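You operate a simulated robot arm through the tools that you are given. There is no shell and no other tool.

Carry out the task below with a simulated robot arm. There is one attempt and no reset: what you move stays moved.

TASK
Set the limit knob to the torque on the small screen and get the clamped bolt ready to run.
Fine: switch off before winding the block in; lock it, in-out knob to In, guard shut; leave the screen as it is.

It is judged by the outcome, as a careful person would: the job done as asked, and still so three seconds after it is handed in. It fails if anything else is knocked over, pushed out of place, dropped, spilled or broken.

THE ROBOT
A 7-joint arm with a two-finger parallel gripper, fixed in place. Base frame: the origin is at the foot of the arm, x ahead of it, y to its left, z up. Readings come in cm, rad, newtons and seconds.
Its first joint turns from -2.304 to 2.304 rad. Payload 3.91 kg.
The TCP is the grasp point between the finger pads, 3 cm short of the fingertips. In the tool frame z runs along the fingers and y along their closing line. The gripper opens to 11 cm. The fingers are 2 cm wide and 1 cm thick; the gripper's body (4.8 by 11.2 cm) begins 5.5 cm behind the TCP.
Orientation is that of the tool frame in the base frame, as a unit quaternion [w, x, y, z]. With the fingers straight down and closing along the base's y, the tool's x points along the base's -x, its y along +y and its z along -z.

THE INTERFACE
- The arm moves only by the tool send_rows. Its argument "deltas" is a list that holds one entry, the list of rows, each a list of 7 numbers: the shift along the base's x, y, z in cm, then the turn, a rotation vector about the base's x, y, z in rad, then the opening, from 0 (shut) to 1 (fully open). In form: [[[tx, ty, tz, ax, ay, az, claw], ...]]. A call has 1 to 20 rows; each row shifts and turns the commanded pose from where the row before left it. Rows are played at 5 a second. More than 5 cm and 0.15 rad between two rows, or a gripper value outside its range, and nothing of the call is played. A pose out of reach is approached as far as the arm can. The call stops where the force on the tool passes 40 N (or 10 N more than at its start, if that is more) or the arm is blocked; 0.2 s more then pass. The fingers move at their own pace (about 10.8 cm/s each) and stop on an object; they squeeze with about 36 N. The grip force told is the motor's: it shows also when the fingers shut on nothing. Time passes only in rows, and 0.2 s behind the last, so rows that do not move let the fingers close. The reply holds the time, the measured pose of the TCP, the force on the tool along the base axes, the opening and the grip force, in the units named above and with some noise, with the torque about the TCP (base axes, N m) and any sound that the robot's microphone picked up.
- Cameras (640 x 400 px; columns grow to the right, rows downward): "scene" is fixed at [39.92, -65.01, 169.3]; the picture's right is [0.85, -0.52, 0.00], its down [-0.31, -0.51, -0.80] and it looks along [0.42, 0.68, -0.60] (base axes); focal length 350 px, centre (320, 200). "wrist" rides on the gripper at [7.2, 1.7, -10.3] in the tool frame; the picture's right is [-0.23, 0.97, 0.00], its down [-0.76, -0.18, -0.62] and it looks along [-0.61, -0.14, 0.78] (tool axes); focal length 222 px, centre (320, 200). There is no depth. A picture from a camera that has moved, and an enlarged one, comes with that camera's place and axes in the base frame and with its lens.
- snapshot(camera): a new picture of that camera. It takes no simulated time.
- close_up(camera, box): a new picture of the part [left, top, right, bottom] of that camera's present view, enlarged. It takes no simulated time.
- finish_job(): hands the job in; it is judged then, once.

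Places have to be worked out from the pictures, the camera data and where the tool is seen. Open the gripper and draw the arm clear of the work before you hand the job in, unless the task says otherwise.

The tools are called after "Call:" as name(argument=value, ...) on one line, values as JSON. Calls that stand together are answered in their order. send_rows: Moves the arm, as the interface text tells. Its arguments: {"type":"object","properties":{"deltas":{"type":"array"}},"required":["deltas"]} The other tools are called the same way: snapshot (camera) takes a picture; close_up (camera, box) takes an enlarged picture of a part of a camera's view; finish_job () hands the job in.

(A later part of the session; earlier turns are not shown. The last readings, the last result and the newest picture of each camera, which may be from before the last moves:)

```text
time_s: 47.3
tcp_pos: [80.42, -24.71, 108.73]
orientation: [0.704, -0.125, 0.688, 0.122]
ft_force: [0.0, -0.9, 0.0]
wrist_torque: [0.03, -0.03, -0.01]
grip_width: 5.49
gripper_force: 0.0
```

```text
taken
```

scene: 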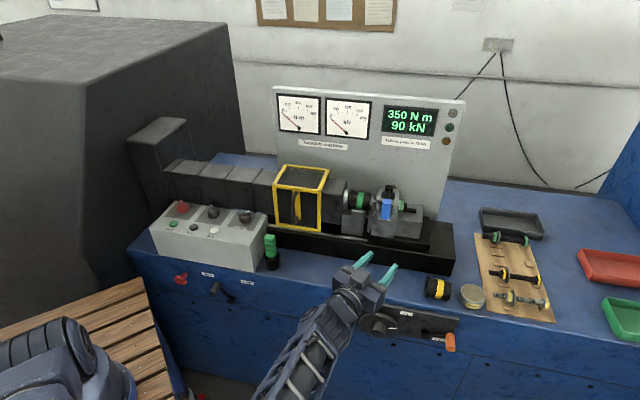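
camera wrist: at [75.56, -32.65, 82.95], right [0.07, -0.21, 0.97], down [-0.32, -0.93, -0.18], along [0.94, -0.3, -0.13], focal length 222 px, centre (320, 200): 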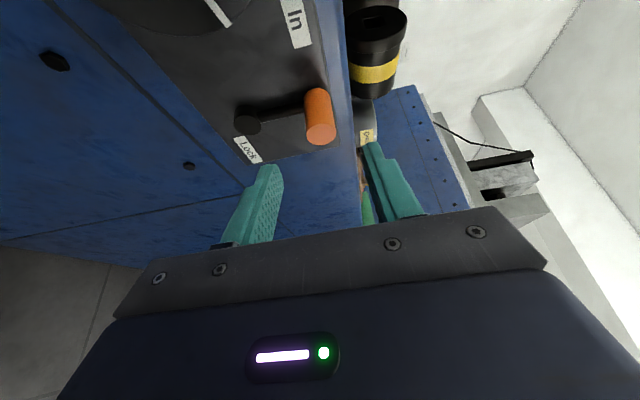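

Clear of everything. Now the second half: lean to near-vertical and yaw while traversing to the control box.

Call:
send_rows(deltas=[[[-1.44, 2.64, 0.26, -0.0458, 0.126, 0, 0.5], [-1.44, 2.64, 0.26, -0.0458, 0.126, 0, 0.5], [-1.44, 2.64, 0.26, -0.0458, 0.126, 0, 0.5], [-1.44, 2.64, 0.26, -0.0458, 0.126, 0, 0.5], [-1.44, 2.64, 0.26, -0.0458, 0.126, 0, 0.5], [-1.44, 2.64, 0.26, -0.0458, 0.126, 0, 0.5], [-1.44, 2.64, 0.26, -0.0458, 0.126, 0, 0.5], [-1.44, 2.64, 0.26, -0.0458, 0.126, 0, 0.5], [-1.44, 2.64, 0.26, 0, 0, 0.1416, 0.5], [-1.44, 2.64, 0.26, 0, 0, 0.1416, 0.5], [-1.44, 2.64, 0.26, 0, 0, 0.1416, 0.5], [-1.44, 2.64, 0.26, 0, 0, 0.1416, 0.5], [-1.44, 2.64, 0.26, 0, 0, 0.1416, 0.5], [-1.44, 2.64, 0.26, 0, 0, 0.1416, 0.5], [-1.44, 2.64, 0.26, 0, 0, 0.1416, 0.5], [-1.44, 2.64, 0.26, 0, 0, 0.1416, 0.5], [-1.44, 2.64, 0.26, 0, 0, 0.1416, 0.5], [0, 0, 0, 0, 0, 0, 0.5]]])

Call:
snapshot(camera="wrist")

Call:
snapshot(camera="scene")

```text
time_s: 51.1
tcp_pos: [56.02, 20.21, 113.01]
orientation: [-0.176, 0.704, -0.663, -0.186]
ft_force: [0.3, 0.1, 0.4]
wrist_torque: [-0.02, -0.05, -0.03]
grip_width: 5.54
gripper_force: 0.1
```

```text
taken
camera wrist: at [54.96, 8.61, 118.42], right [-0.98, 0.14, 0.11], down [0.16, 0.36, 0.92], along [0.09, 0.92, -0.38], focal length 222 px, centre (320, 200)
```

wrist: 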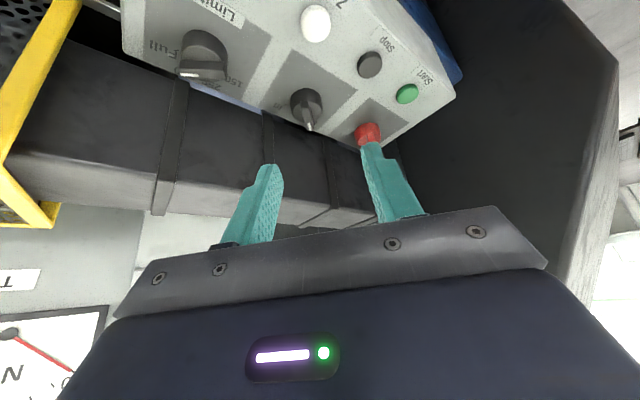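

```text
taken
```

scene: 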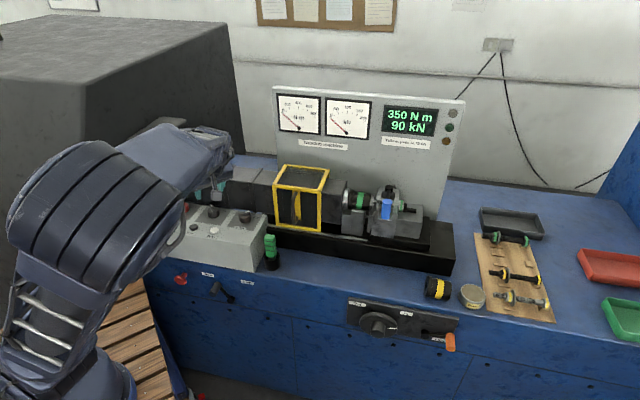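

I'm above the box; close-up of the in-out knob to get its centre and ridge direction.

Call:
close_up(camera="wrist", box=[220, 40, 400, 160])

Call:
close_up(camera="wrist", box=[130, 0, 290, 100])

Call:
close_up(camera="scene", box=[170, 190, 270, 255])

```text
3.33 times, centred on (310, 100) of wrist
camera zoom: at [54.96, 8.61, 118.42], right [-0.98, 0.14, 0.11], down [0.16, 0.36, 0.92], along [0.09, 0.92, -0.38], focal length 740 px, centre (353, 533)
```

zoom: 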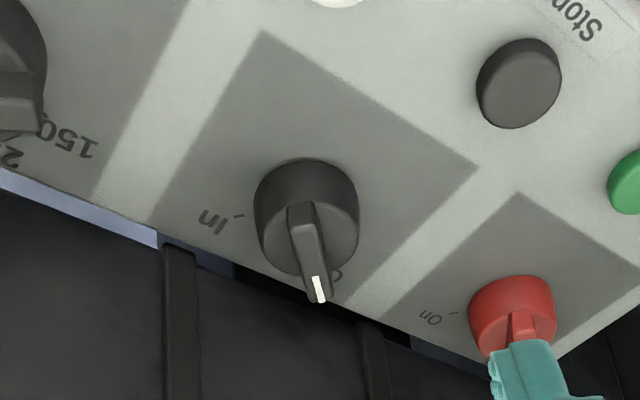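

```text
4.00 times, centred on (210, 50) of wrist
camera zoom: at [54.96, 8.61, 118.42], right [-0.98, 0.14, 0.11], down [0.16, 0.36, 0.92], along [0.09, 0.92, -0.38], focal length 888 px, centre (760, 800)
```

zoom: 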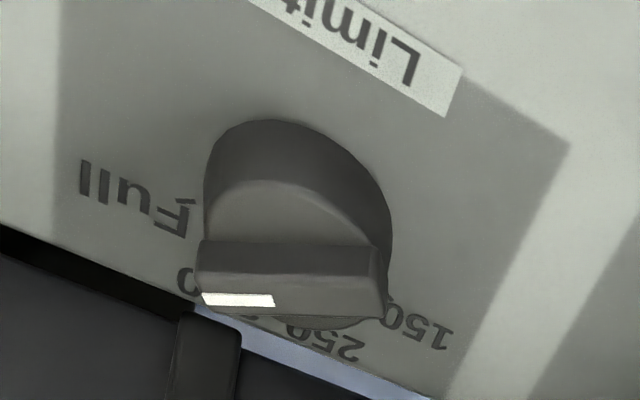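

```text
6.15 times, centred on (220, 222) of scene
camera zoom: at [39.92, -65.01, 169.3], right [0.85, -0.52, 0.0], down [-0.31, -0.51, -0.8], along [0.42, 0.68, -0.6], focal length 2153 px, centre (935, 62)
```

zoom: 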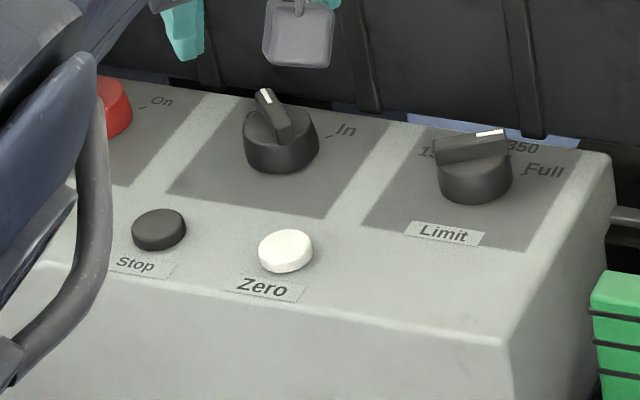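

The in-out knob is near (57.2, 29). I approach to a hover just above it, keeping the same lean, and then check alignment against the earlier red-knob view.

Call:
send_rows(deltas=[[[0.36, 2.8, -2.5, 0, 0, 0, 0.4], [0.36, 2.8, -2.5, 0, 0, 0, 0.4], [0.36, 2.8, -2.5, 0, 0, 0, 0.4], [0, 0, 0, 0, 0, 0, 0.4]]])

Call:
close_up(camera="wrist", box=[240, 50, 400, 210])

Call:
close_up(camera="scene", box=[160, 180, 270, 255])

```text
time_s: 52.1
tcp_pos: [57.03, 28.6, 105.4]
orientation: [-0.176, 0.703, -0.663, -0.186]
ft_force: [0.4, 0.1, -0.5]
wrist_torque: [-0.02, -0.03, -0.05]
grip_width: 4.38
gripper_force: 0.2
```

```text
2.50 times, centred on (320, 130) of wrist
camera zoom: at [56.04, 16.95, 110.96], right [-0.98, 0.14, 0.11], down [0.16, 0.36, 0.92], along [0.09, 0.92, -0.38], focal length 555 px, centre (320, 375)
```

zoom: 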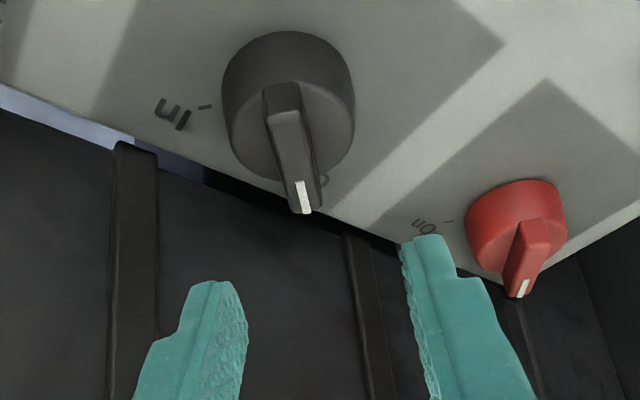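

```text
5.33 times, centred on (215, 218) of scene
camera zoom: at [39.92, -65.01, 169.3], right [0.85, -0.52, 0.0], down [-0.31, -0.51, -0.8], along [0.42, 0.68, -0.6], focal length 1866 px, centre (880, 107)
```

zoom: 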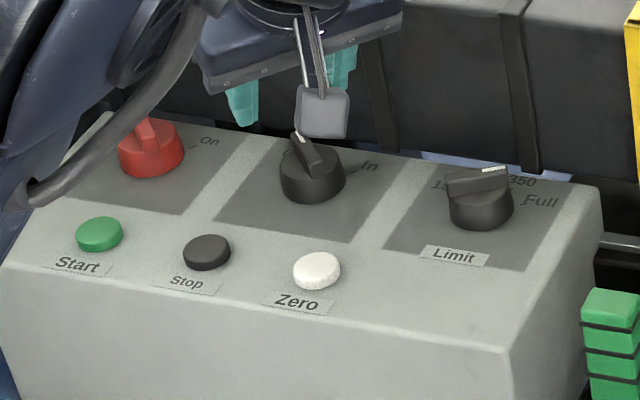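

Comparing with the red-knob view, this knob's centre is at about (57.17, 28.8). I descend to the same grip height and close on the disc.

Call:
send_rows(deltas=[[[0.15, -0.3, -1.5, 0, 0, 0, 0.4], [0, 0, -1.5, 0, 0, 0, 0.4], [0, 0, -0.95, 0, 0, 0, 0.4], [0, 0, 0, 0, 0, 0, 0.4], [0, 0, 0, 0, 0, 0, 0.2], [0, 0, 0, 0, 0, 0, 0], [0, 0, 0, 0, 0, 0, 0]]])

Call:
close_up(camera="wrist", box=[240, 90, 400, 250])

Call:
close_up(camera="scene", box=[160, 180, 270, 255])

```text
time_s: 53.7
tcp_pos: [57.15, 28.3, 101.69]
orientation: [-0.175, 0.704, -0.663, -0.187]
ft_force: [-7.1, 3.1, -6.6]
wrist_torque: [0.25, 0.21, 0.03]
grip_width: 3.52
gripper_force: 45.3
```

```text
2.50 times, centred on (320, 170) of wrist
camera zoom: at [56.16, 16.63, 107.05], right [-0.98, 0.14, 0.11], down [0.16, 0.36, 0.92], along [0.09, 0.92, -0.38], focal length 555 px, centre (320, 275)
```

zoom: 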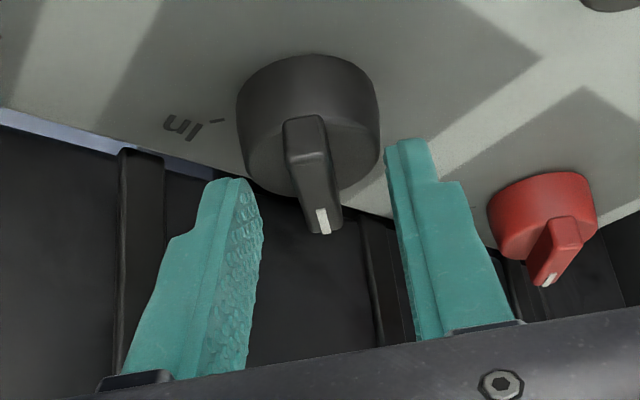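

```text
5.33 times, centred on (215, 218) of scene
camera zoom: at [39.92, -65.01, 169.3], right [0.85, -0.52, 0.0], down [-0.31, -0.51, -0.8], along [0.42, 0.68, -0.6], focal length 1866 px, centre (880, 107)
```

zoom: 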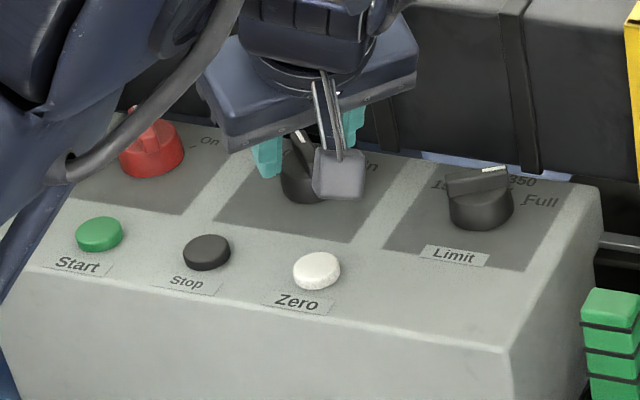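

Good grip, well centred. I turn it clockwise (negative about z) toward In, the first 40°.

Call:
send_rows(deltas=[[[-0.064, 0.005, 0, 0, 0, -0.1428, 0], [-0.063, 0.014, 0, 0, 0, -0.1428, 0], [-0.06, 0.022, 0, 0, 0, -0.1428, 0], [-0.056, 0.031, 0, 0, 0, -0.1428, 0], [-0.052, 0.039, 0, 0, 0, -0.1428, 0], [0, 0, 0, 0, 0, 0, 0]]])

Call:
close_up(camera="wrist", box=[240, 90, 400, 250])

```text
time_s: 54.9
tcp_pos: [56.79, 28.36, 101.76]
orientation: [0.228, -0.442, 0.86, 0.118]
ft_force: [-12.2, 8.6, 6.6]
wrist_torque: [-0.18, 0.18, 0.07]
grip_width: 3.51
gripper_force: 45.1
stopped in row 5: the force on the tool passed its limit at 77 N (the readings are from after the stop); the commanded pose is now the measured one
```

```text
2.50 times, centred on (320, 170) of wrist
camera zoom: at [48.76, 19.98, 107.07], right [-0.68, 0.73, 0.11], down [0.35, 0.18, 0.92], along [0.65, 0.66, -0.38], focal length 555 px, centre (320, 275)
```

zoom: 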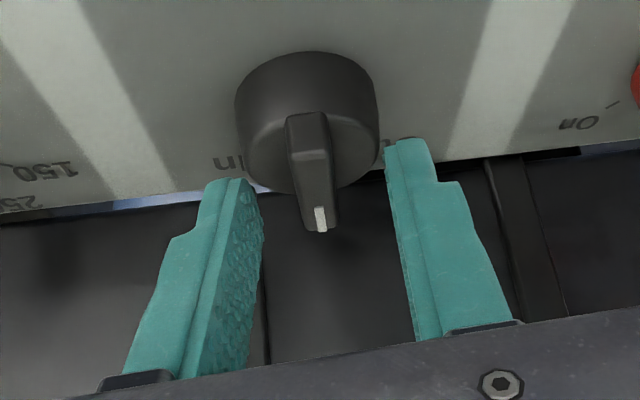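

As before, the detent snap tripped the limit halfway (tool yaw now 54°), and residual force is small. I finish the turn to In.

Call:
send_rows(deltas=[[[-0.05, 0.07, 0, 0, 0, -0.1, 0], [-0.02, 0.04, 0, 0, 0, -0.13, 0], [-0.015, 0.05, 0, 0, 0, -0.13, 0], [-0.01, 0.055, 0, 0, 0, -0.13, 0], [0, 0, 0, 0, 0, 0, 0]]])

Call:
close_up(camera="wrist", box=[240, 90, 400, 250])

```text
time_s: 55.3
tcp_pos: [56.71, 28.39, 101.74]
orientation: [0.234, -0.398, 0.881, 0.107]
ft_force: [-12.6, 8.0, 6.6]
wrist_torque: [-0.31, 0.34, 0.09]
grip_width: 3.52
gripper_force: 45.6
stopped in row 2: the force on the tool passed its limit at 89 N (the readings are from after the stop); the commanded pose is now the measured one
```

```text
2.50 times, centred on (320, 170) of wrist
camera zoom: at [47.95, 20.84, 107.07], right [-0.6, 0.79, 0.12], down [0.37, 0.14, 0.92], along [0.71, 0.6, -0.38], focal length 555 px, centre (320, 275)
```

zoom: 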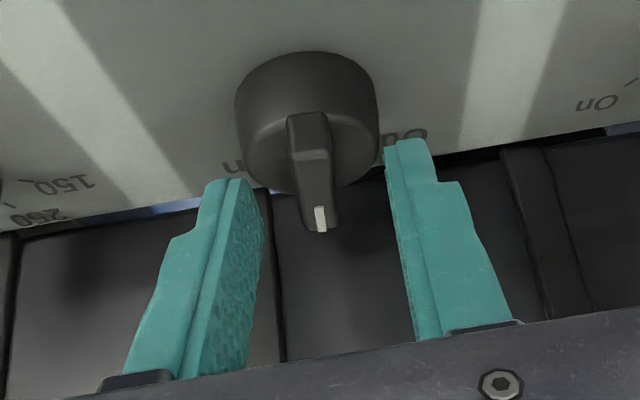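

Again a stop near the same yaw, with a steady side load along the closing line. I first relieve that load with a small shift and no rotation, to see how forces respond.

Call:
send_rows(deltas=[[[-0.1, 0.065, 0.05, 0, 0, 0, 0], [0, 0, 0, 0, 0, 0, 0]]])

Call:
snapshot(camera="wrist")

Call:
snapshot(camera="scene")

```text
time_s: 55.9
tcp_pos: [56.79, 28.4, 101.6]
orientation: [0.234, -0.397, 0.881, 0.108]
ft_force: [-6.0, 9.5, -2.1]
wrist_torque: [0.81, -0.18, 0.06]
grip_width: 3.47
gripper_force: 44.9
```

```text
taken
camera wrist: at [47.94, 20.86, 107.07], right [-0.6, 0.79, 0.12], down [0.37, 0.14, 0.92], along [0.71, 0.59, -0.38], focal length 222 px, centre (320, 200)
```

wrist: 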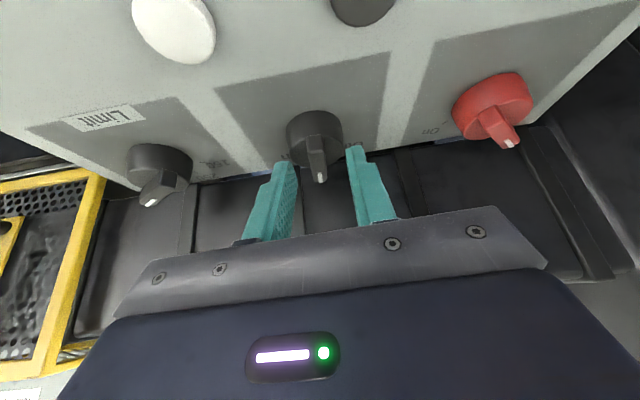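

```text
taken
```

scene: 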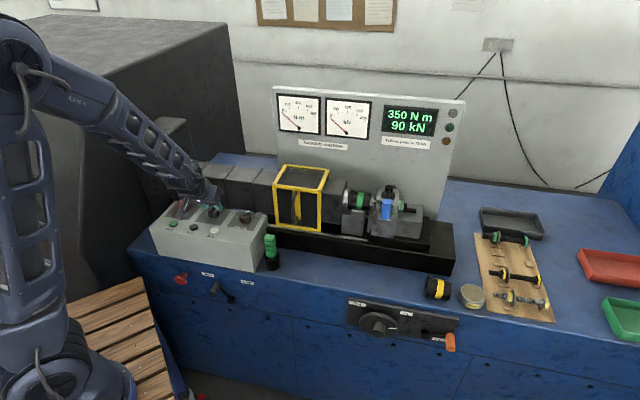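

Nothing else is touching and the load dropped. I continue turning in smaller steps with relief shifts.

Call:
send_rows(deltas=[[[-0.03, 0.08, 0, 0, 0, -0.06, 0], [-0.01, 0.03, 0, 0, 0, -0.06, 0], [-0.01, 0.03, 0, 0, 0, -0.06, 0], [0, 0, 0, 0, 0, 0, 0]]])

```text
time_s: 56.9
tcp_pos: [56.69, 28.46, 101.78]
orientation: [0.243, -0.315, 0.913, 0.085]
ft_force: [-7.8, 1.3, 5.8]
wrist_torque: [-0.71, 0.72, 0.07]
grip_width: 3.48
gripper_force: 44.7
```

The smaller steps work without spikes (yaw now ≈ 0.66). Continue in the same manner.

Call:
send_rows(deltas=[[[-0.03, 0.03, 0, 0, 0, -0.07, 0], [-0.01, 0.03, 0, 0, 0, -0.07, 0], [-0.01, 0.03, 0, 0, 0, -0.07, 0], [-0.01, 0.03, 0, 0, 0, -0.07, 0], [0, 0, 0, 0, 0, 0, 0]]])

Call:
close_up(camera="wrist", box=[240, 90, 400, 250])

```text
time_s: 58.1
tcp_pos: [56.6, 28.59, 101.78]
orientation: [0.252, -0.185, 0.949, 0.05]
ft_force: [-16.7, -1.4, 7.4]
wrist_torque: [-0.04, 0.59, 0.04]
grip_width: 3.48
gripper_force: 44.8
```

```text
2.50 times, centred on (320, 170) of wrist
camera zoom: at [45.39, 25.78, 107.09], right [-0.19, 0.98, 0.12], down [0.39, -0.03, 0.92], along [0.9, 0.22, -0.38], focal length 555 px, centre (320, 275)
```

zoom: 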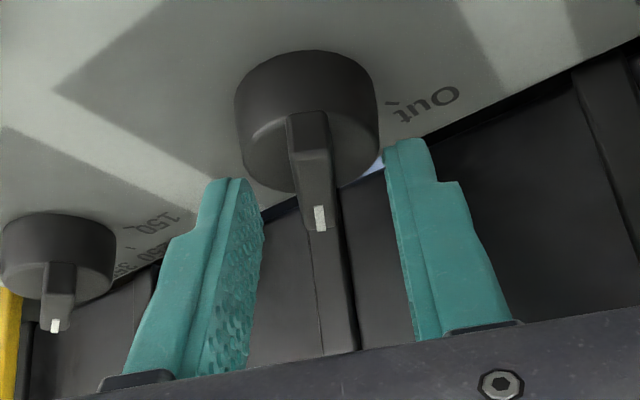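

Yaw ≈ 0.39; the remaining ~0.33 rad brings the ridge to In.

Call:
send_rows(deltas=[[[-0.06, 0.02, 0, 0, 0, -0.065, 0], [-0.01, 0.03, 0, 0, 0, -0.065, 0], [-0.01, 0.03, 0, 0, 0, -0.065, 0], [0, 0.03, 0, 0, 0, -0.065, 0], [0, 0.03, 0, 0, 0, -0.065, 0], [0, 0, 0, 0, 0, 0, 0]]])

Call:
close_up(camera="wrist", box=[240, 90, 400, 250])

Call:
snapshot(camera="wrist")

```text
time_s: 59.5
tcp_pos: [56.57, 28.71, 101.77]
orientation: [0.257, -0.03, 0.966, 0.011]
ft_force: [-3.9, 9.2, 1.6]
wrist_torque: [0.24, 0.19, 0.86]
grip_width: 3.51
gripper_force: 45.4
```

```text
2.50 times, centred on (320, 170) of wrist
camera zoom: at [45.08, 29.68, 107.12], right [0.13, 0.98, 0.12], down [0.36, -0.16, 0.92], along [0.92, -0.08, -0.38], focal length 555 px, centre (320, 275)
```

zoom: 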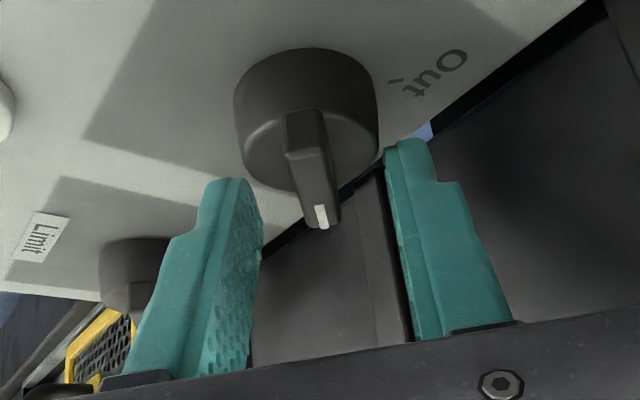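

```text
taken
camera wrist: at [45.08, 29.68, 107.12], right [0.13, 0.98, 0.12], down [0.36, -0.16, 0.92], along [0.92, -0.08, -0.38], focal length 222 px, centre (320, 200)
```

wrist: 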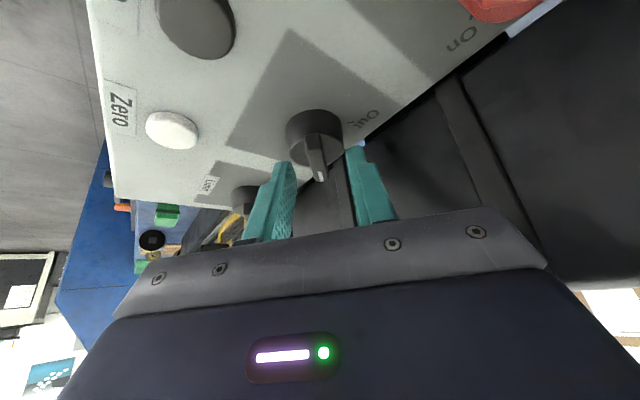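

The axis torque (0.86 N m) shows the knob is against its In stop. I open, lift straight up, and check.

Call:
send_rows(deltas=[[[0, 0, 0, 0, 0, 0, 0.4], [0, 0, 0, 0, 0, 0, 0.4], [0, 0, 2, 0, 0, 0, 0.4], [-1, 0, 3, 0, 0, 0, 0.4], [-2, 0, 3, 0, 0, 0, 0.4], [0, 0, 0, 0, 0, 0, 0.4]]])

Call:
close_up(camera="wrist", box=[200, 0, 440, 150])

Call:
close_up(camera="scene", box=[150, 180, 270, 255])

Call:
close_up(camera="scene", box=[370, 90, 470, 155])

```text
time_s: 60.9
tcp_pos: [53.65, 28.79, 109.59]
orientation: [0.257, -0.031, 0.966, 0.01]
ft_force: [-0.3, 0.3, -0.4]
wrist_torque: [0.0, 0.02, -0.01]
grip_width: 4.39
gripper_force: 0.0
```

```text
2.67 times, centred on (320, 75) of wrist
camera zoom: at [42.07, 29.62, 115.06], right [0.13, 0.98, 0.12], down [0.36, -0.16, 0.92], along [0.92, -0.08, -0.38], focal length 592 px, centre (320, 533)
```

zoom: 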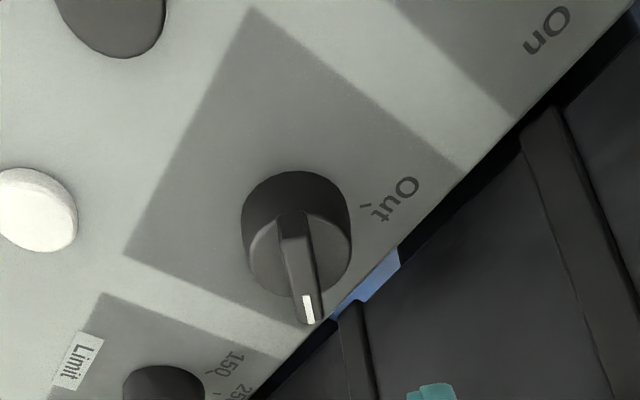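

```text
5.33 times, centred on (210, 218) of scene
camera zoom: at [39.92, -65.01, 169.3], right [0.85, -0.52, 0.0], down [-0.31, -0.51, -0.8], along [0.42, 0.68, -0.6], focal length 1866 px, centre (907, 107)
```

zoom: 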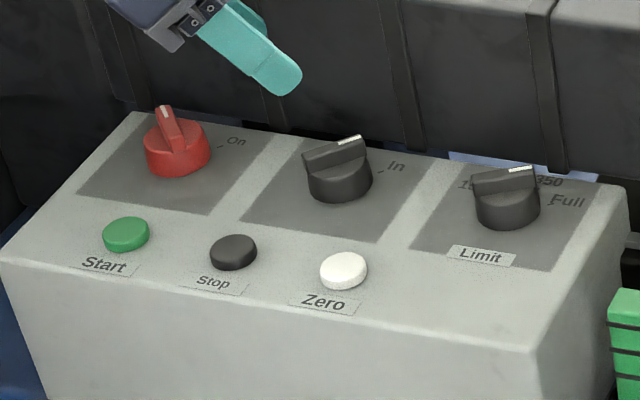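

```text
6.15 times, centred on (420, 122) of scene
camera zoom: at [39.92, -65.01, 169.3], right [0.85, -0.52, 0.0], down [-0.31, -0.51, -0.8], along [0.42, 0.68, -0.6], focal length 2153 px, centre (-295, 677)
```

zoom: 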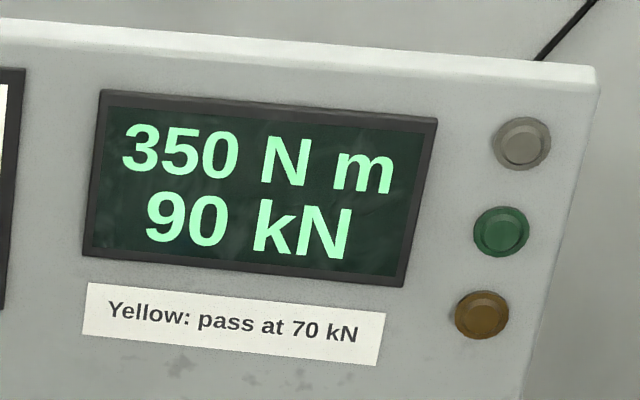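

In-out now points at In, the switch is at Off, screen unchanged. Next the limit knob at about (65, 21): it points at Full; the marks appear 36° apart, so 350 is one position counter-clockwise. I move over for a closer view.

Call:
send_rows(deltas=[[[2, -2, 0.5, 0, 0, 0, 0.4], [2, -2, 0.5, 0, 0, 0, 0.4], [2, -2, 0.5, 0, 0.1, 0, 0.4], [1, -2, 0.5, 0, 0.1, 0, 0.4], [0, 0, 0, 0, 0.1, 0, 0.4], [0, 0, 0, 0, 0.1, 0, 0.4], [0, 0, 0, 0, 0.1, 0, 0.4], [0, 0, 0, 0, 0, 0, 0.4]]])

Call:
snapshot(camera="wrist")

Call:
close_up(camera="wrist", box=[240, 60, 400, 180])

```text
time_s: 62.7
tcp_pos: [60.46, 20.91, 111.77]
orientation: [0.01, -0.028, 0.999, 0.017]
ft_force: [-0.3, -0.7, 0.3]
wrist_torque: [-0.04, 0.04, -0.02]
grip_width: 4.39
gripper_force: 0.2
```

```text
taken
camera wrist: at [53.08, 21.64, 121.96], right [0.17, 0.98, 0.04], down [0.76, -0.16, 0.63], along [0.63, -0.08, -0.77], focal length 222 px, centre (320, 200)
```

wrist: 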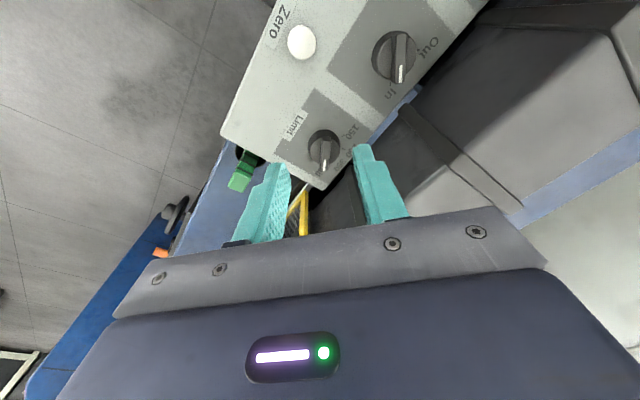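

```text
3.33 times, centred on (320, 120) of wrist
camera zoom: at [53.08, 21.64, 121.96], right [0.17, 0.98, 0.04], down [0.76, -0.16, 0.63], along [0.63, -0.08, -0.77], focal length 740 px, centre (320, 467)
```

zoom: 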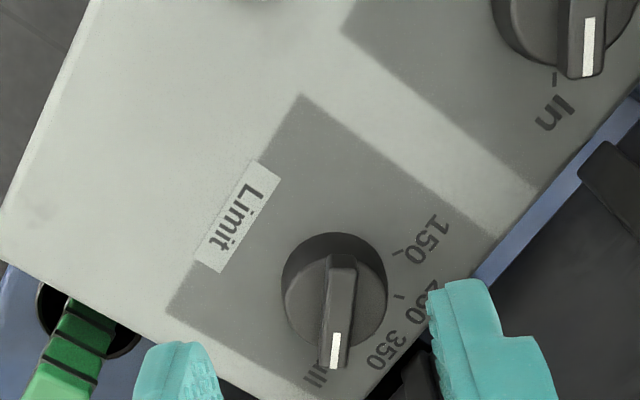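

Marks measured at ≈99° (150), 61° (250), so 350 is at ≈24° and the pointer is at −13° (Full): a +37° turn is needed. I lean the tool back again and hover over the limit knob.

Call:
send_rows(deltas=[[[0.8, 0.05, -1, 0, -0.125, 0, 0.4], [0.8, 0.05, -1, 0, -0.125, 0, 0.4], [0.8, 0.05, -1.2, 0, -0.125, 0, 0.4], [0.8, 0.05, -1.5, 0, -0.125, 0, 0.4], [0.7, 0, -1.5, 0, 0, 0, 0.4], [0, 0, 0, 0, 0, 0, 0.4]]])

Call:
close_up(camera="wrist", box=[240, 50, 400, 210])

Call:
close_up(camera="scene", box=[180, 170, 290, 255])

```text
time_s: 64.1
tcp_pos: [64.54, 20.92, 105.49]
orientation: [0.257, -0.031, 0.966, 0.011]
ft_force: [0.3, 0.7, 0.3]
wrist_torque: [0.02, 0.01, 0.05]
grip_width: 4.38
gripper_force: 0.0
```

```text
2.50 times, centred on (320, 130) of wrist
camera zoom: at [53.0, 21.75, 110.83], right [0.13, 0.98, 0.12], down [0.36, -0.16, 0.92], along [0.92, -0.08, -0.38], focal length 555 px, centre (320, 375)
```

zoom: 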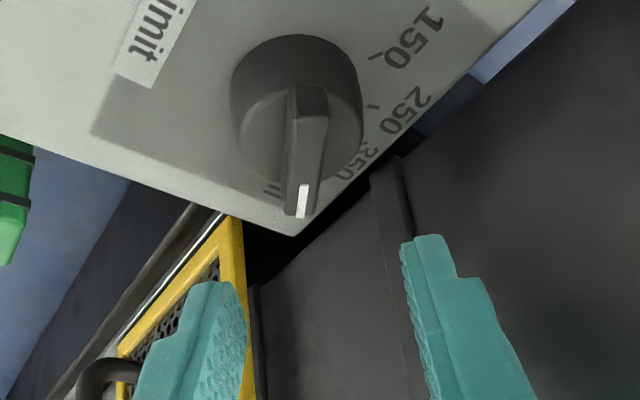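

```text
4.71 times, centred on (235, 212) of scene
camera zoom: at [39.92, -65.01, 169.3], right [0.85, -0.52, 0.0], down [-0.31, -0.51, -0.8], along [0.42, 0.68, -0.6], focal length 1646 px, centre (720, 141)
```

zoom: 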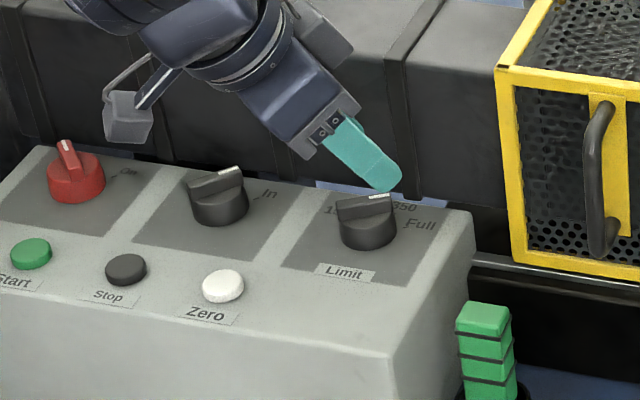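

Aligned within a couple of mm. I descend to grip height, close, and turn +37° counter-clockwise in small steps.

Call:
send_rows(deltas=[[[0, 0.12, -1.5, 0, 0, 0, 0.4], [0, 0, -1.5, 0, 0, 0, 0.4], [0, 0, -0.85, 0, 0, 0, 0.4], [0, 0, 0, 0, 0, 0, 0.4], [0, 0, 0, 0, 0, 0, 0.2], [0, 0, 0, 0, 0, 0, 0], [0, 0, 0, 0, 0, 0, 0]]])

Call:
close_up(camera="wrist", box=[240, 90, 400, 250])

```text
time_s: 65.7
tcp_pos: [64.52, 20.92, 101.69]
orientation: [0.258, -0.029, 0.966, 0.01]
ft_force: [1.2, -3.7, -4.6]
wrist_torque: [-0.14, -0.22, -0.02]
grip_width: 3.49
gripper_force: 45.1
```

```text
2.50 times, centred on (320, 170) of wrist
camera zoom: at [52.96, 21.9, 107.07], right [0.14, 0.98, 0.12], down [0.36, -0.16, 0.92], along [0.92, -0.08, -0.38], focal length 555 px, centre (320, 275)
```

zoom: 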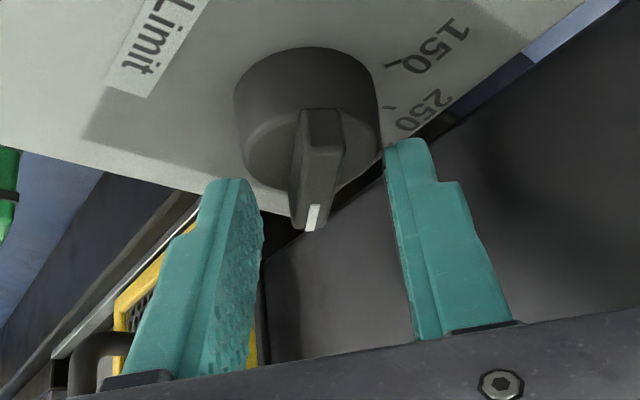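

Gripped (3.49 cm, low side force). I turn the first half of the 37°.

Call:
send_rows(deltas=[[[0.001, -0.032, 0, 0, 0, 0.065, 0], [0.003, -0.032, 0, 0, 0, 0.065, 0], [0.005, -0.032, 0, 0, 0, 0.065, 0], [0.007, -0.032, 0, 0, 0, 0.065, 0], [0.009, -0.031, 0, 0, 0, 0.065, 0], [0, 0, 0, 0, 0, 0, 0]]])

Call:
close_up(camera="wrist", box=[240, 90, 400, 250])

```text
time_s: 67.1
tcp_pos: [64.6, 20.93, 101.76]
orientation: [0.252, -0.186, 0.948, 0.051]
ft_force: [0.8, -6.7, 5.3]
wrist_torque: [-0.13, 0.01, -0.05]
grip_width: 3.49
gripper_force: 45.7
```

```text
2.50 times, centred on (320, 170) of wrist
camera zoom: at [53.31, 18.03, 107.07], right [-0.19, 0.98, 0.12], down [0.39, -0.03, 0.92], along [0.9, 0.22, -0.38], focal length 555 px, centre (320, 275)
```

zoom: 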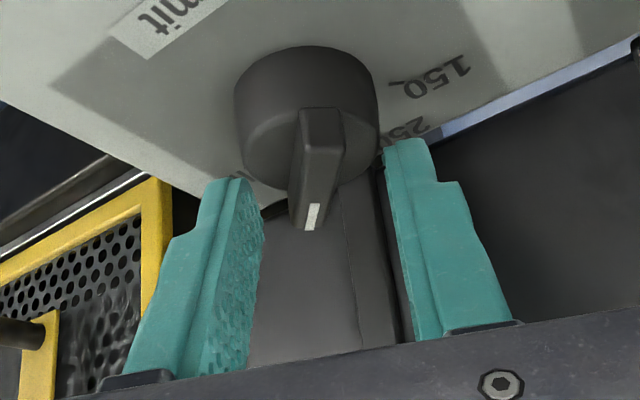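

The knob follows (yaw 0.39). Now the second half to 350.

Call:
send_rows(deltas=[[[0.011, -0.045, 0, 0, 0, 0.065, 0], [0.013, -0.03, 0, 0, 0, 0.065, 0], [0.015, -0.029, 0, 0, 0, 0.065, 0], [0.017, -0.028, 0, 0, 0, 0.065, 0], [0.019, -0.026, 0, 0, 0, 0.065, 0], [0, 0, 0, 0, 0, 0, 0]]])

Call:
close_up(camera="wrist", box=[240, 90, 400, 250])

```text
time_s: 68.5
tcp_pos: [64.64, 20.72, 101.65]
orientation: [0.241, -0.337, 0.906, 0.091]
ft_force: [8.8, 4.1, 12.9]
wrist_torque: [0.78, -0.34, 0.02]
grip_width: 3.47
gripper_force: 44.8
```

```text
2.50 times, centred on (320, 170) of wrist
camera zoom: at [54.88, 14.5, 107.06], right [-0.49, 0.86, 0.12], down [0.38, 0.09, 0.92], along [0.78, 0.49, -0.38], focal length 555 px, centre (320, 275)
```

zoom: 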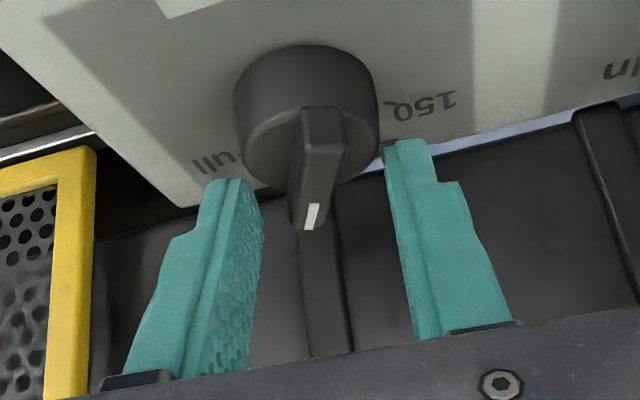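

Turned 37° in total. I open, lift away, and inspect the pointer against the 350 mark.

Call:
send_rows(deltas=[[[0, 0, 0, 0, 0, 0, 0.4], [0, 0, 0, 0, 0, 0, 0.4], [0, 0, 2, 0, 0, 0, 0.4], [-0.8, -0.6, 3, 0, 0, 0, 0.4], [-1.6, -1.3, 3, 0, 0, 0, 0.4], [0, 0, 0, 0, 0, 0, 0.4]]])

Call:
close_up(camera="wrist", box=[200, 0, 440, 150])

Call:
close_up(camera="scene", box=[180, 180, 280, 250])

```text
time_s: 69.9
tcp_pos: [62.13, 18.89, 109.8]
orientation: [0.24, -0.337, 0.906, 0.092]
ft_force: [0.6, -0.4, 0.5]
wrist_torque: [0.02, 0.01, 0.04]
grip_width: 4.4
gripper_force: 0.0
```

```text
2.67 times, centred on (320, 75) of wrist
camera zoom: at [52.42, 12.52, 115.09], right [-0.49, 0.87, 0.12], down [0.38, 0.09, 0.92], along [0.78, 0.49, -0.38], focal length 592 px, centre (320, 533)
```

zoom: 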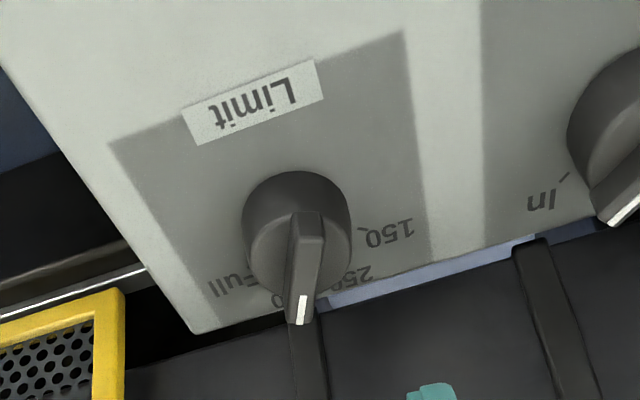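

```text
5.71 times, centred on (230, 215) of scene
camera zoom: at [39.92, -65.01, 169.3], right [0.85, -0.52, 0.0], down [-0.31, -0.51, -0.8], along [0.42, 0.68, -0.6], focal length 1999 px, centre (834, 114)
```

zoom: 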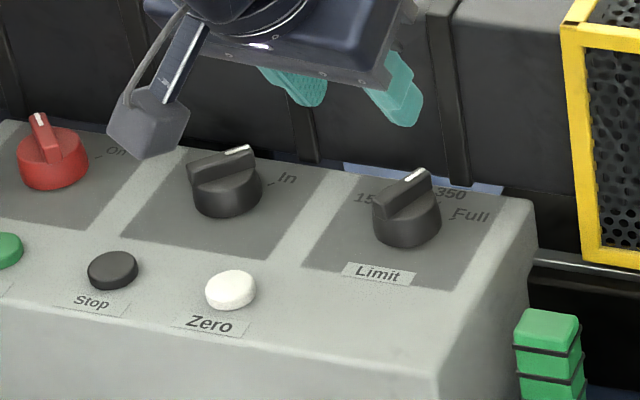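

The pointer now measures 24°, matching where 350 should be. I straighten the tool for a steeper view to confirm against the printed marks.

Call:
send_rows(deltas=[[[-0.5, -0.5, 1, -0.0816, 0.0946, 0, 0.4], [-0.5, -0.5, 1, -0.0816, 0.0946, 0, 0.4], [-0.5, -0.5, 1, -0.0816, 0.0946, 0, 0.4], [-0.5, -0.5, 1, -0.0816, 0.0946, 0, 0.4], [0, 0, 0, -0.0816, 0.0946, 0, 0.4], [0, 0, 0, -0.0816, 0.0946, 0, 0.4], [0, 0, 0, -0.0816, 0.0946, 0, 0.4], [0, 0, 0, 0, 0, 0, 0.4]]])

Call:
snapshot(camera="wrist")

Call:
close_up(camera="wrist", box=[230, 40, 410, 170])

```text
time_s: 71.7
tcp_pos: [60.18, 16.84, 113.76]
orientation: [-0.166, -0.342, 0.923, -0.059]
ft_force: [-0.4, 0.0, 0.3]
wrist_torque: [0.03, 0.0, 0.01]
grip_width: 4.38
gripper_force: 0.2
```

```text
taken
camera wrist: at [56.69, 15.98, 125.89], right [-0.47, 0.88, -0.08], down [0.82, 0.47, 0.32], along [0.32, 0.09, -0.94], focal length 222 px, centre (320, 200)
```

wrist: 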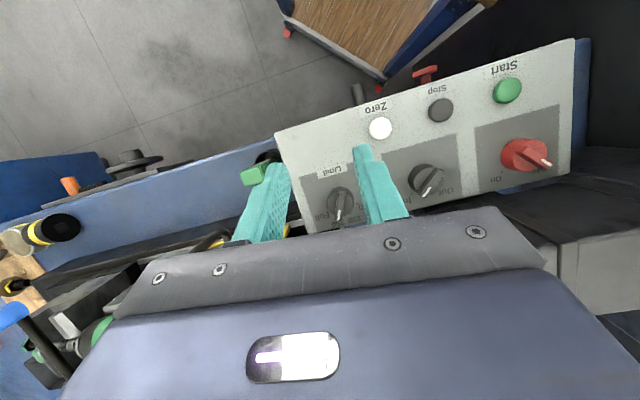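

```text
3.08 times, centred on (320, 105) of wrist
camera zoom: at [56.69, 15.98, 125.89], right [-0.47, 0.88, -0.08], down [0.82, 0.47, 0.32], along [0.32, 0.09, -0.94], focal length 684 px, centre (320, 492)
```

zoom: 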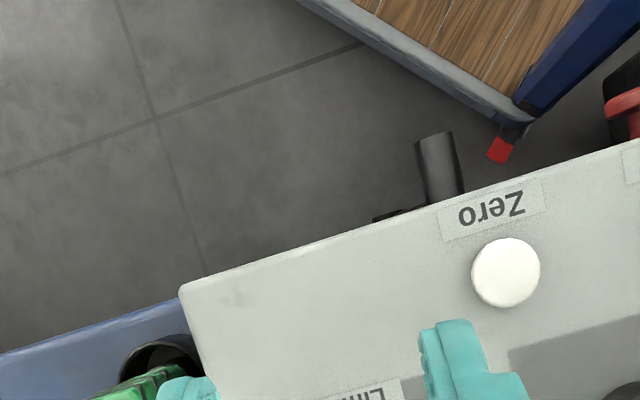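

The steep view shows the limit knob between the fingers; I zoom on it.

Call:
close_up(camera="wrist", box=[280, 150, 440, 250])

```text
4.00 times, centred on (360, 200) of wrist
camera zoom: at [56.69, 15.98, 125.89], right [-0.47, 0.88, -0.08], down [0.82, 0.47, 0.32], along [0.32, 0.09, -0.94], focal length 888 px, centre (160, 200)
```

zoom: 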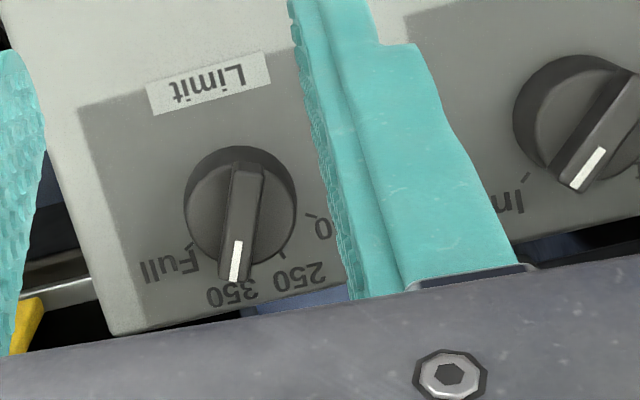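

The limit pointer is clearly on 350 and the in-out knob on In. Now the guard: I look at it and its rail closely.

Call:
close_up(camera="scene", box=[250, 150, 400, 260])

Call:
close_up(camera="wrist", box=[0, 200, 240, 400])

```text
3.64 times, centred on (325, 205) of scene
camera zoom: at [39.92, -65.01, 169.3], right [0.85, -0.52, 0.0], down [-0.31, -0.51, -0.8], along [0.42, 0.68, -0.6], focal length 1272 px, centre (302, 182)
```

zoom: 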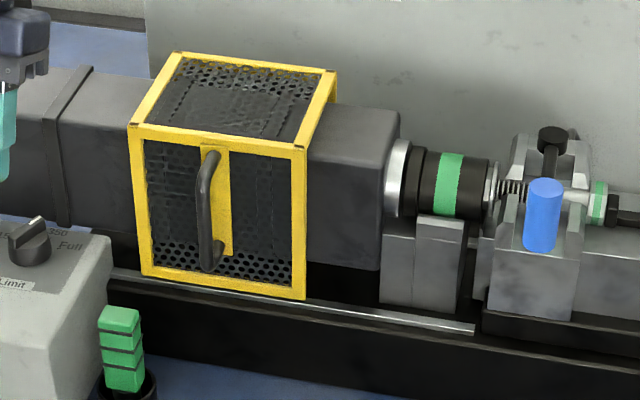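

```text
2.00 times, centred on (120, 300) of wrist
camera zoom: at [56.69, 15.98, 125.89], right [-0.47, 0.88, -0.08], down [0.82, 0.47, 0.32], along [0.32, 0.09, -0.94], focal length 444 px, centre (720, 0)
```

zoom: 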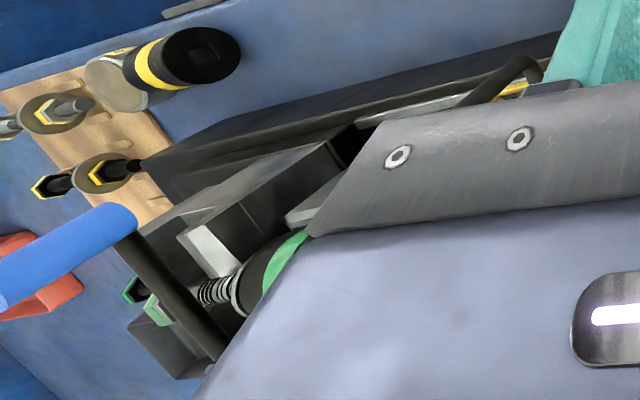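

The guard's front face is at n ≈ 63.4 spanning e ≈ 40–55 (bench axes at 45°), its rail ends near e ≈ 70, and its black D-handle is at e ≈ 47, n ≈ 60.7, z ≈ 99–107. I move in front of it with the tool pointing 45° downward-forward for a close look.

Call:
send_rows(deltas=[[[1.06, -1.85, -0.5, 0.0947, -0.1098, 0, 0.4], [1.06, -1.85, -0.5, 0.0947, -0.1098, 0, 0.4], [1.06, -1.85, -0.5, 0.0947, -0.1098, 0, 0.4], [1.06, -1.85, -0.5, 0.0947, -0.1098, 0, 0.4], [1.06, -1.85, -0.5, 0.0947, -0.1098, 0, 0.4], [1.06, -1.85, -0.5, 0.0947, -0.1098, 0, 0.4], [1.06, -1.85, -0.5, 0.0947, -0.1098, 0, 0.4], [1.06, -1.85, -0.5, 0.0947, -0.1098, 0, 0.4], [0, 0, 0, 0, 0, 0.075, 0.4], [0, 0, 0, 0, 0, 0, 0.4]]])

Call:
snapshot(camera="wrist")

Call:
snapshot(camera="scene")

```text
time_s: 73.9
tcp_pos: [68.54, 1.98, 109.69]
orientation: [0.362, -0.353, 0.849, 0.152]
ft_force: [0.5, 0.3, 0.8]
wrist_torque: [0.02, 0.06, 0.0]
grip_width: 4.41
gripper_force: 0.1
```

```text
taken
camera wrist: at [58.68, -5.7, 111.63], right [-0.58, 0.8, 0.17], down [0.18, -0.07, 0.98], along [0.79, 0.6, -0.1], focal length 222 px, centre (320, 200)
```

wrist: 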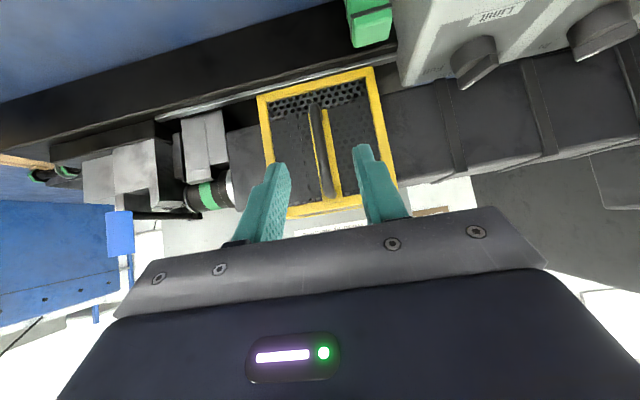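

```text
taken
```

scene: 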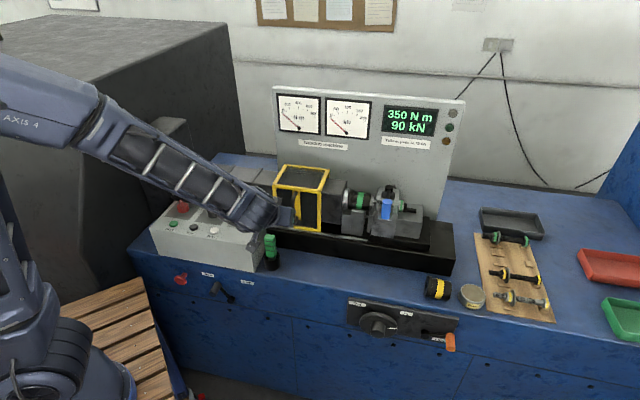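

The handle bar is straight ahead of the fingers. A close-up to judge how far it stands off the guard face.

Call:
close_up(camera="wrist", box=[240, 60, 410, 230])

Call:
close_up(camera="scene", box=[240, 155, 350, 240])

```text
2.35 times, centred on (325, 145) of wrist
camera zoom: at [58.68, -5.7, 111.63], right [-0.58, 0.8, 0.17], down [0.18, -0.07, 0.98], along [0.79, 0.6, -0.1], focal length 523 px, centre (308, 329)
```

zoom: 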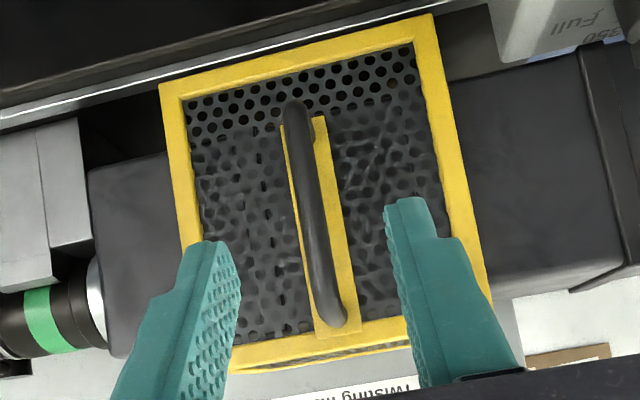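

```text
4.71 times, centred on (295, 198) of scene
camera zoom: at [39.92, -65.01, 169.3], right [0.85, -0.52, 0.0], down [-0.31, -0.51, -0.8], along [0.42, 0.68, -0.6], focal length 1646 px, centre (438, 212)
```

zoom: 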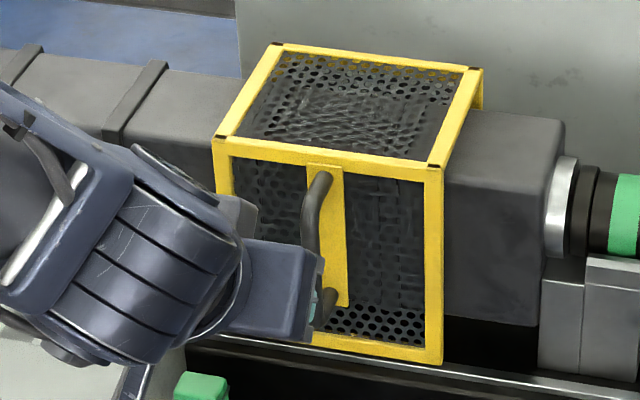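

The handle bar stands about 3.5 cm off the face at e ≈ 47.4, n ≈ 59.6. I move in so the bar is between the fingers at mid-height.

Call:
send_rows(deltas=[[[1.7, 1.6, -1.25, 0, 0, 0, 0.4], [1.7, 1.6, -1.25, 0, 0, 0, 0.4], [1.7, 1.6, -1.25, 0, 0, 0, 0.4], [1.5, 1.4, -1.25, 0, 0, 0, 0.4], [0, 0, 0, 0, 0, 0, 0.4]]])

Call:
close_up(camera="wrist", box=[220, 80, 420, 240])

Call:
close_up(camera="scene", box=[240, 155, 350, 240])

```text
time_s: 75.1
tcp_pos: [75.25, 8.33, 104.64]
orientation: [0.361, -0.353, 0.85, 0.151]
ft_force: [0.5, -0.6, -0.3]
wrist_torque: [0.01, 0.02, 0.01]
grip_width: 4.42
gripper_force: 0.0
```

```text
2.50 times, centred on (320, 160) of wrist
camera zoom: at [65.29, 0.68, 106.63], right [-0.58, 0.8, 0.17], down [0.18, -0.07, 0.98], along [0.79, 0.6, -0.1], focal length 555 px, centre (320, 300)
```

zoom: 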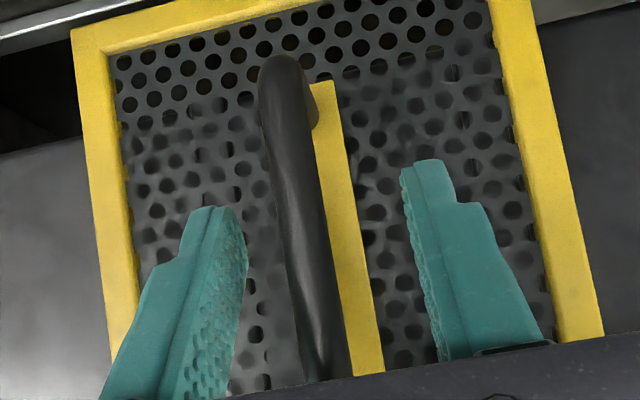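

```text
4.71 times, centred on (295, 198) of scene
camera zoom: at [39.92, -65.01, 169.3], right [0.85, -0.52, 0.0], down [-0.31, -0.51, -0.8], along [0.42, 0.68, -0.6], focal length 1646 px, centre (438, 212)
```

zoom: 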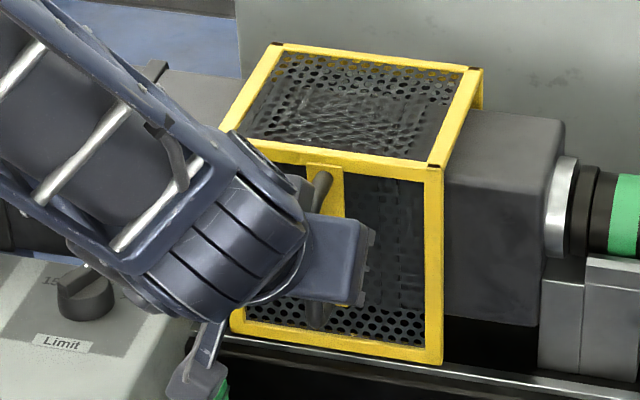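

The bar is between the fingers. I close on it and check width and forces.

Call:
send_rows(deltas=[[[0, 0, 0, 0, 0, 0, 0.2], [0, 0, 0, 0, 0, 0, 0], [0, 0, 0, 0, 0, 0, 0]]])

Call:
close_up(camera="wrist", box=[220, 80, 420, 240])

```text
time_s: 75.9
tcp_pos: [75.4, 8.12, 104.69]
orientation: [0.361, -0.352, 0.85, 0.151]
ft_force: [29.6, -18.6, 1.8]
wrist_torque: [-1.05, 0.46, -0.3]
grip_width: 1.15
gripper_force: 45.1
```

```text
2.50 times, centred on (320, 160) of wrist
camera zoom: at [65.45, 0.49, 106.64], right [-0.58, 0.8, 0.17], down [0.18, -0.07, 0.98], along [0.8, 0.6, -0.1], focal length 555 px, centre (320, 300)
```

zoom: 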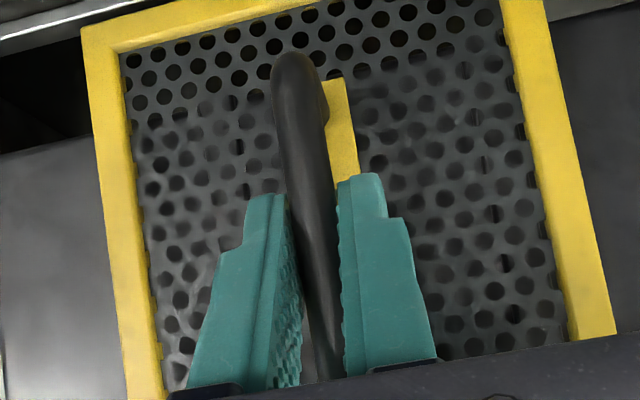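

Bar gripped (1.15 cm). I first relieve the side load and then slide the guard toward +e (right) a little.

Call:
send_rows(deltas=[[[0.28, -0.28, 0, 0, 0, 0, 0], [0, 0, 0, 0, 0, 0, 0], [0.4, -0.4, 0, 0, 0, 0, 0], [0.5, -0.5, 0, 0, 0, 0, 0], [0.5, -0.5, 0, 0, 0, 0, 0], [0, 0, 0, 0, 0, 0, 0]]])

Call:
close_up(camera="scene", box=[240, 155, 400, 260])

```text
time_s: 77.3
tcp_pos: [76.86, 6.73, 104.68]
orientation: [0.362, -0.354, 0.849, 0.153]
ft_force: [8.6, 9.9, 2.2]
wrist_torque: [0.04, -0.51, 0.07]
grip_width: 1.19
gripper_force: 44.7
```

```text
3.81 times, centred on (320, 208) of scene
camera zoom: at [39.92, -65.01, 169.3], right [0.85, -0.52, 0.0], down [-0.31, -0.51, -0.8], along [0.42, 0.68, -0.6], focal length 1333 px, centre (320, 171)
```

zoom: 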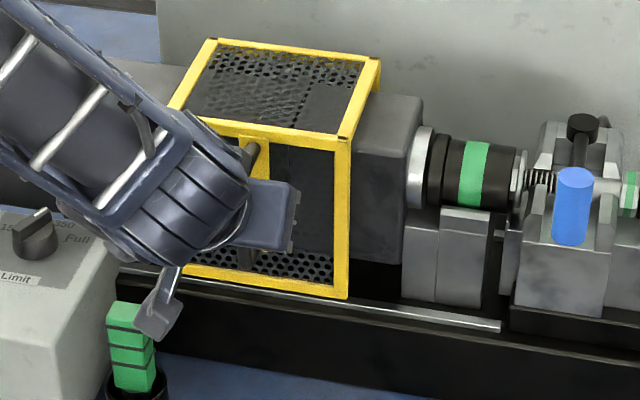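

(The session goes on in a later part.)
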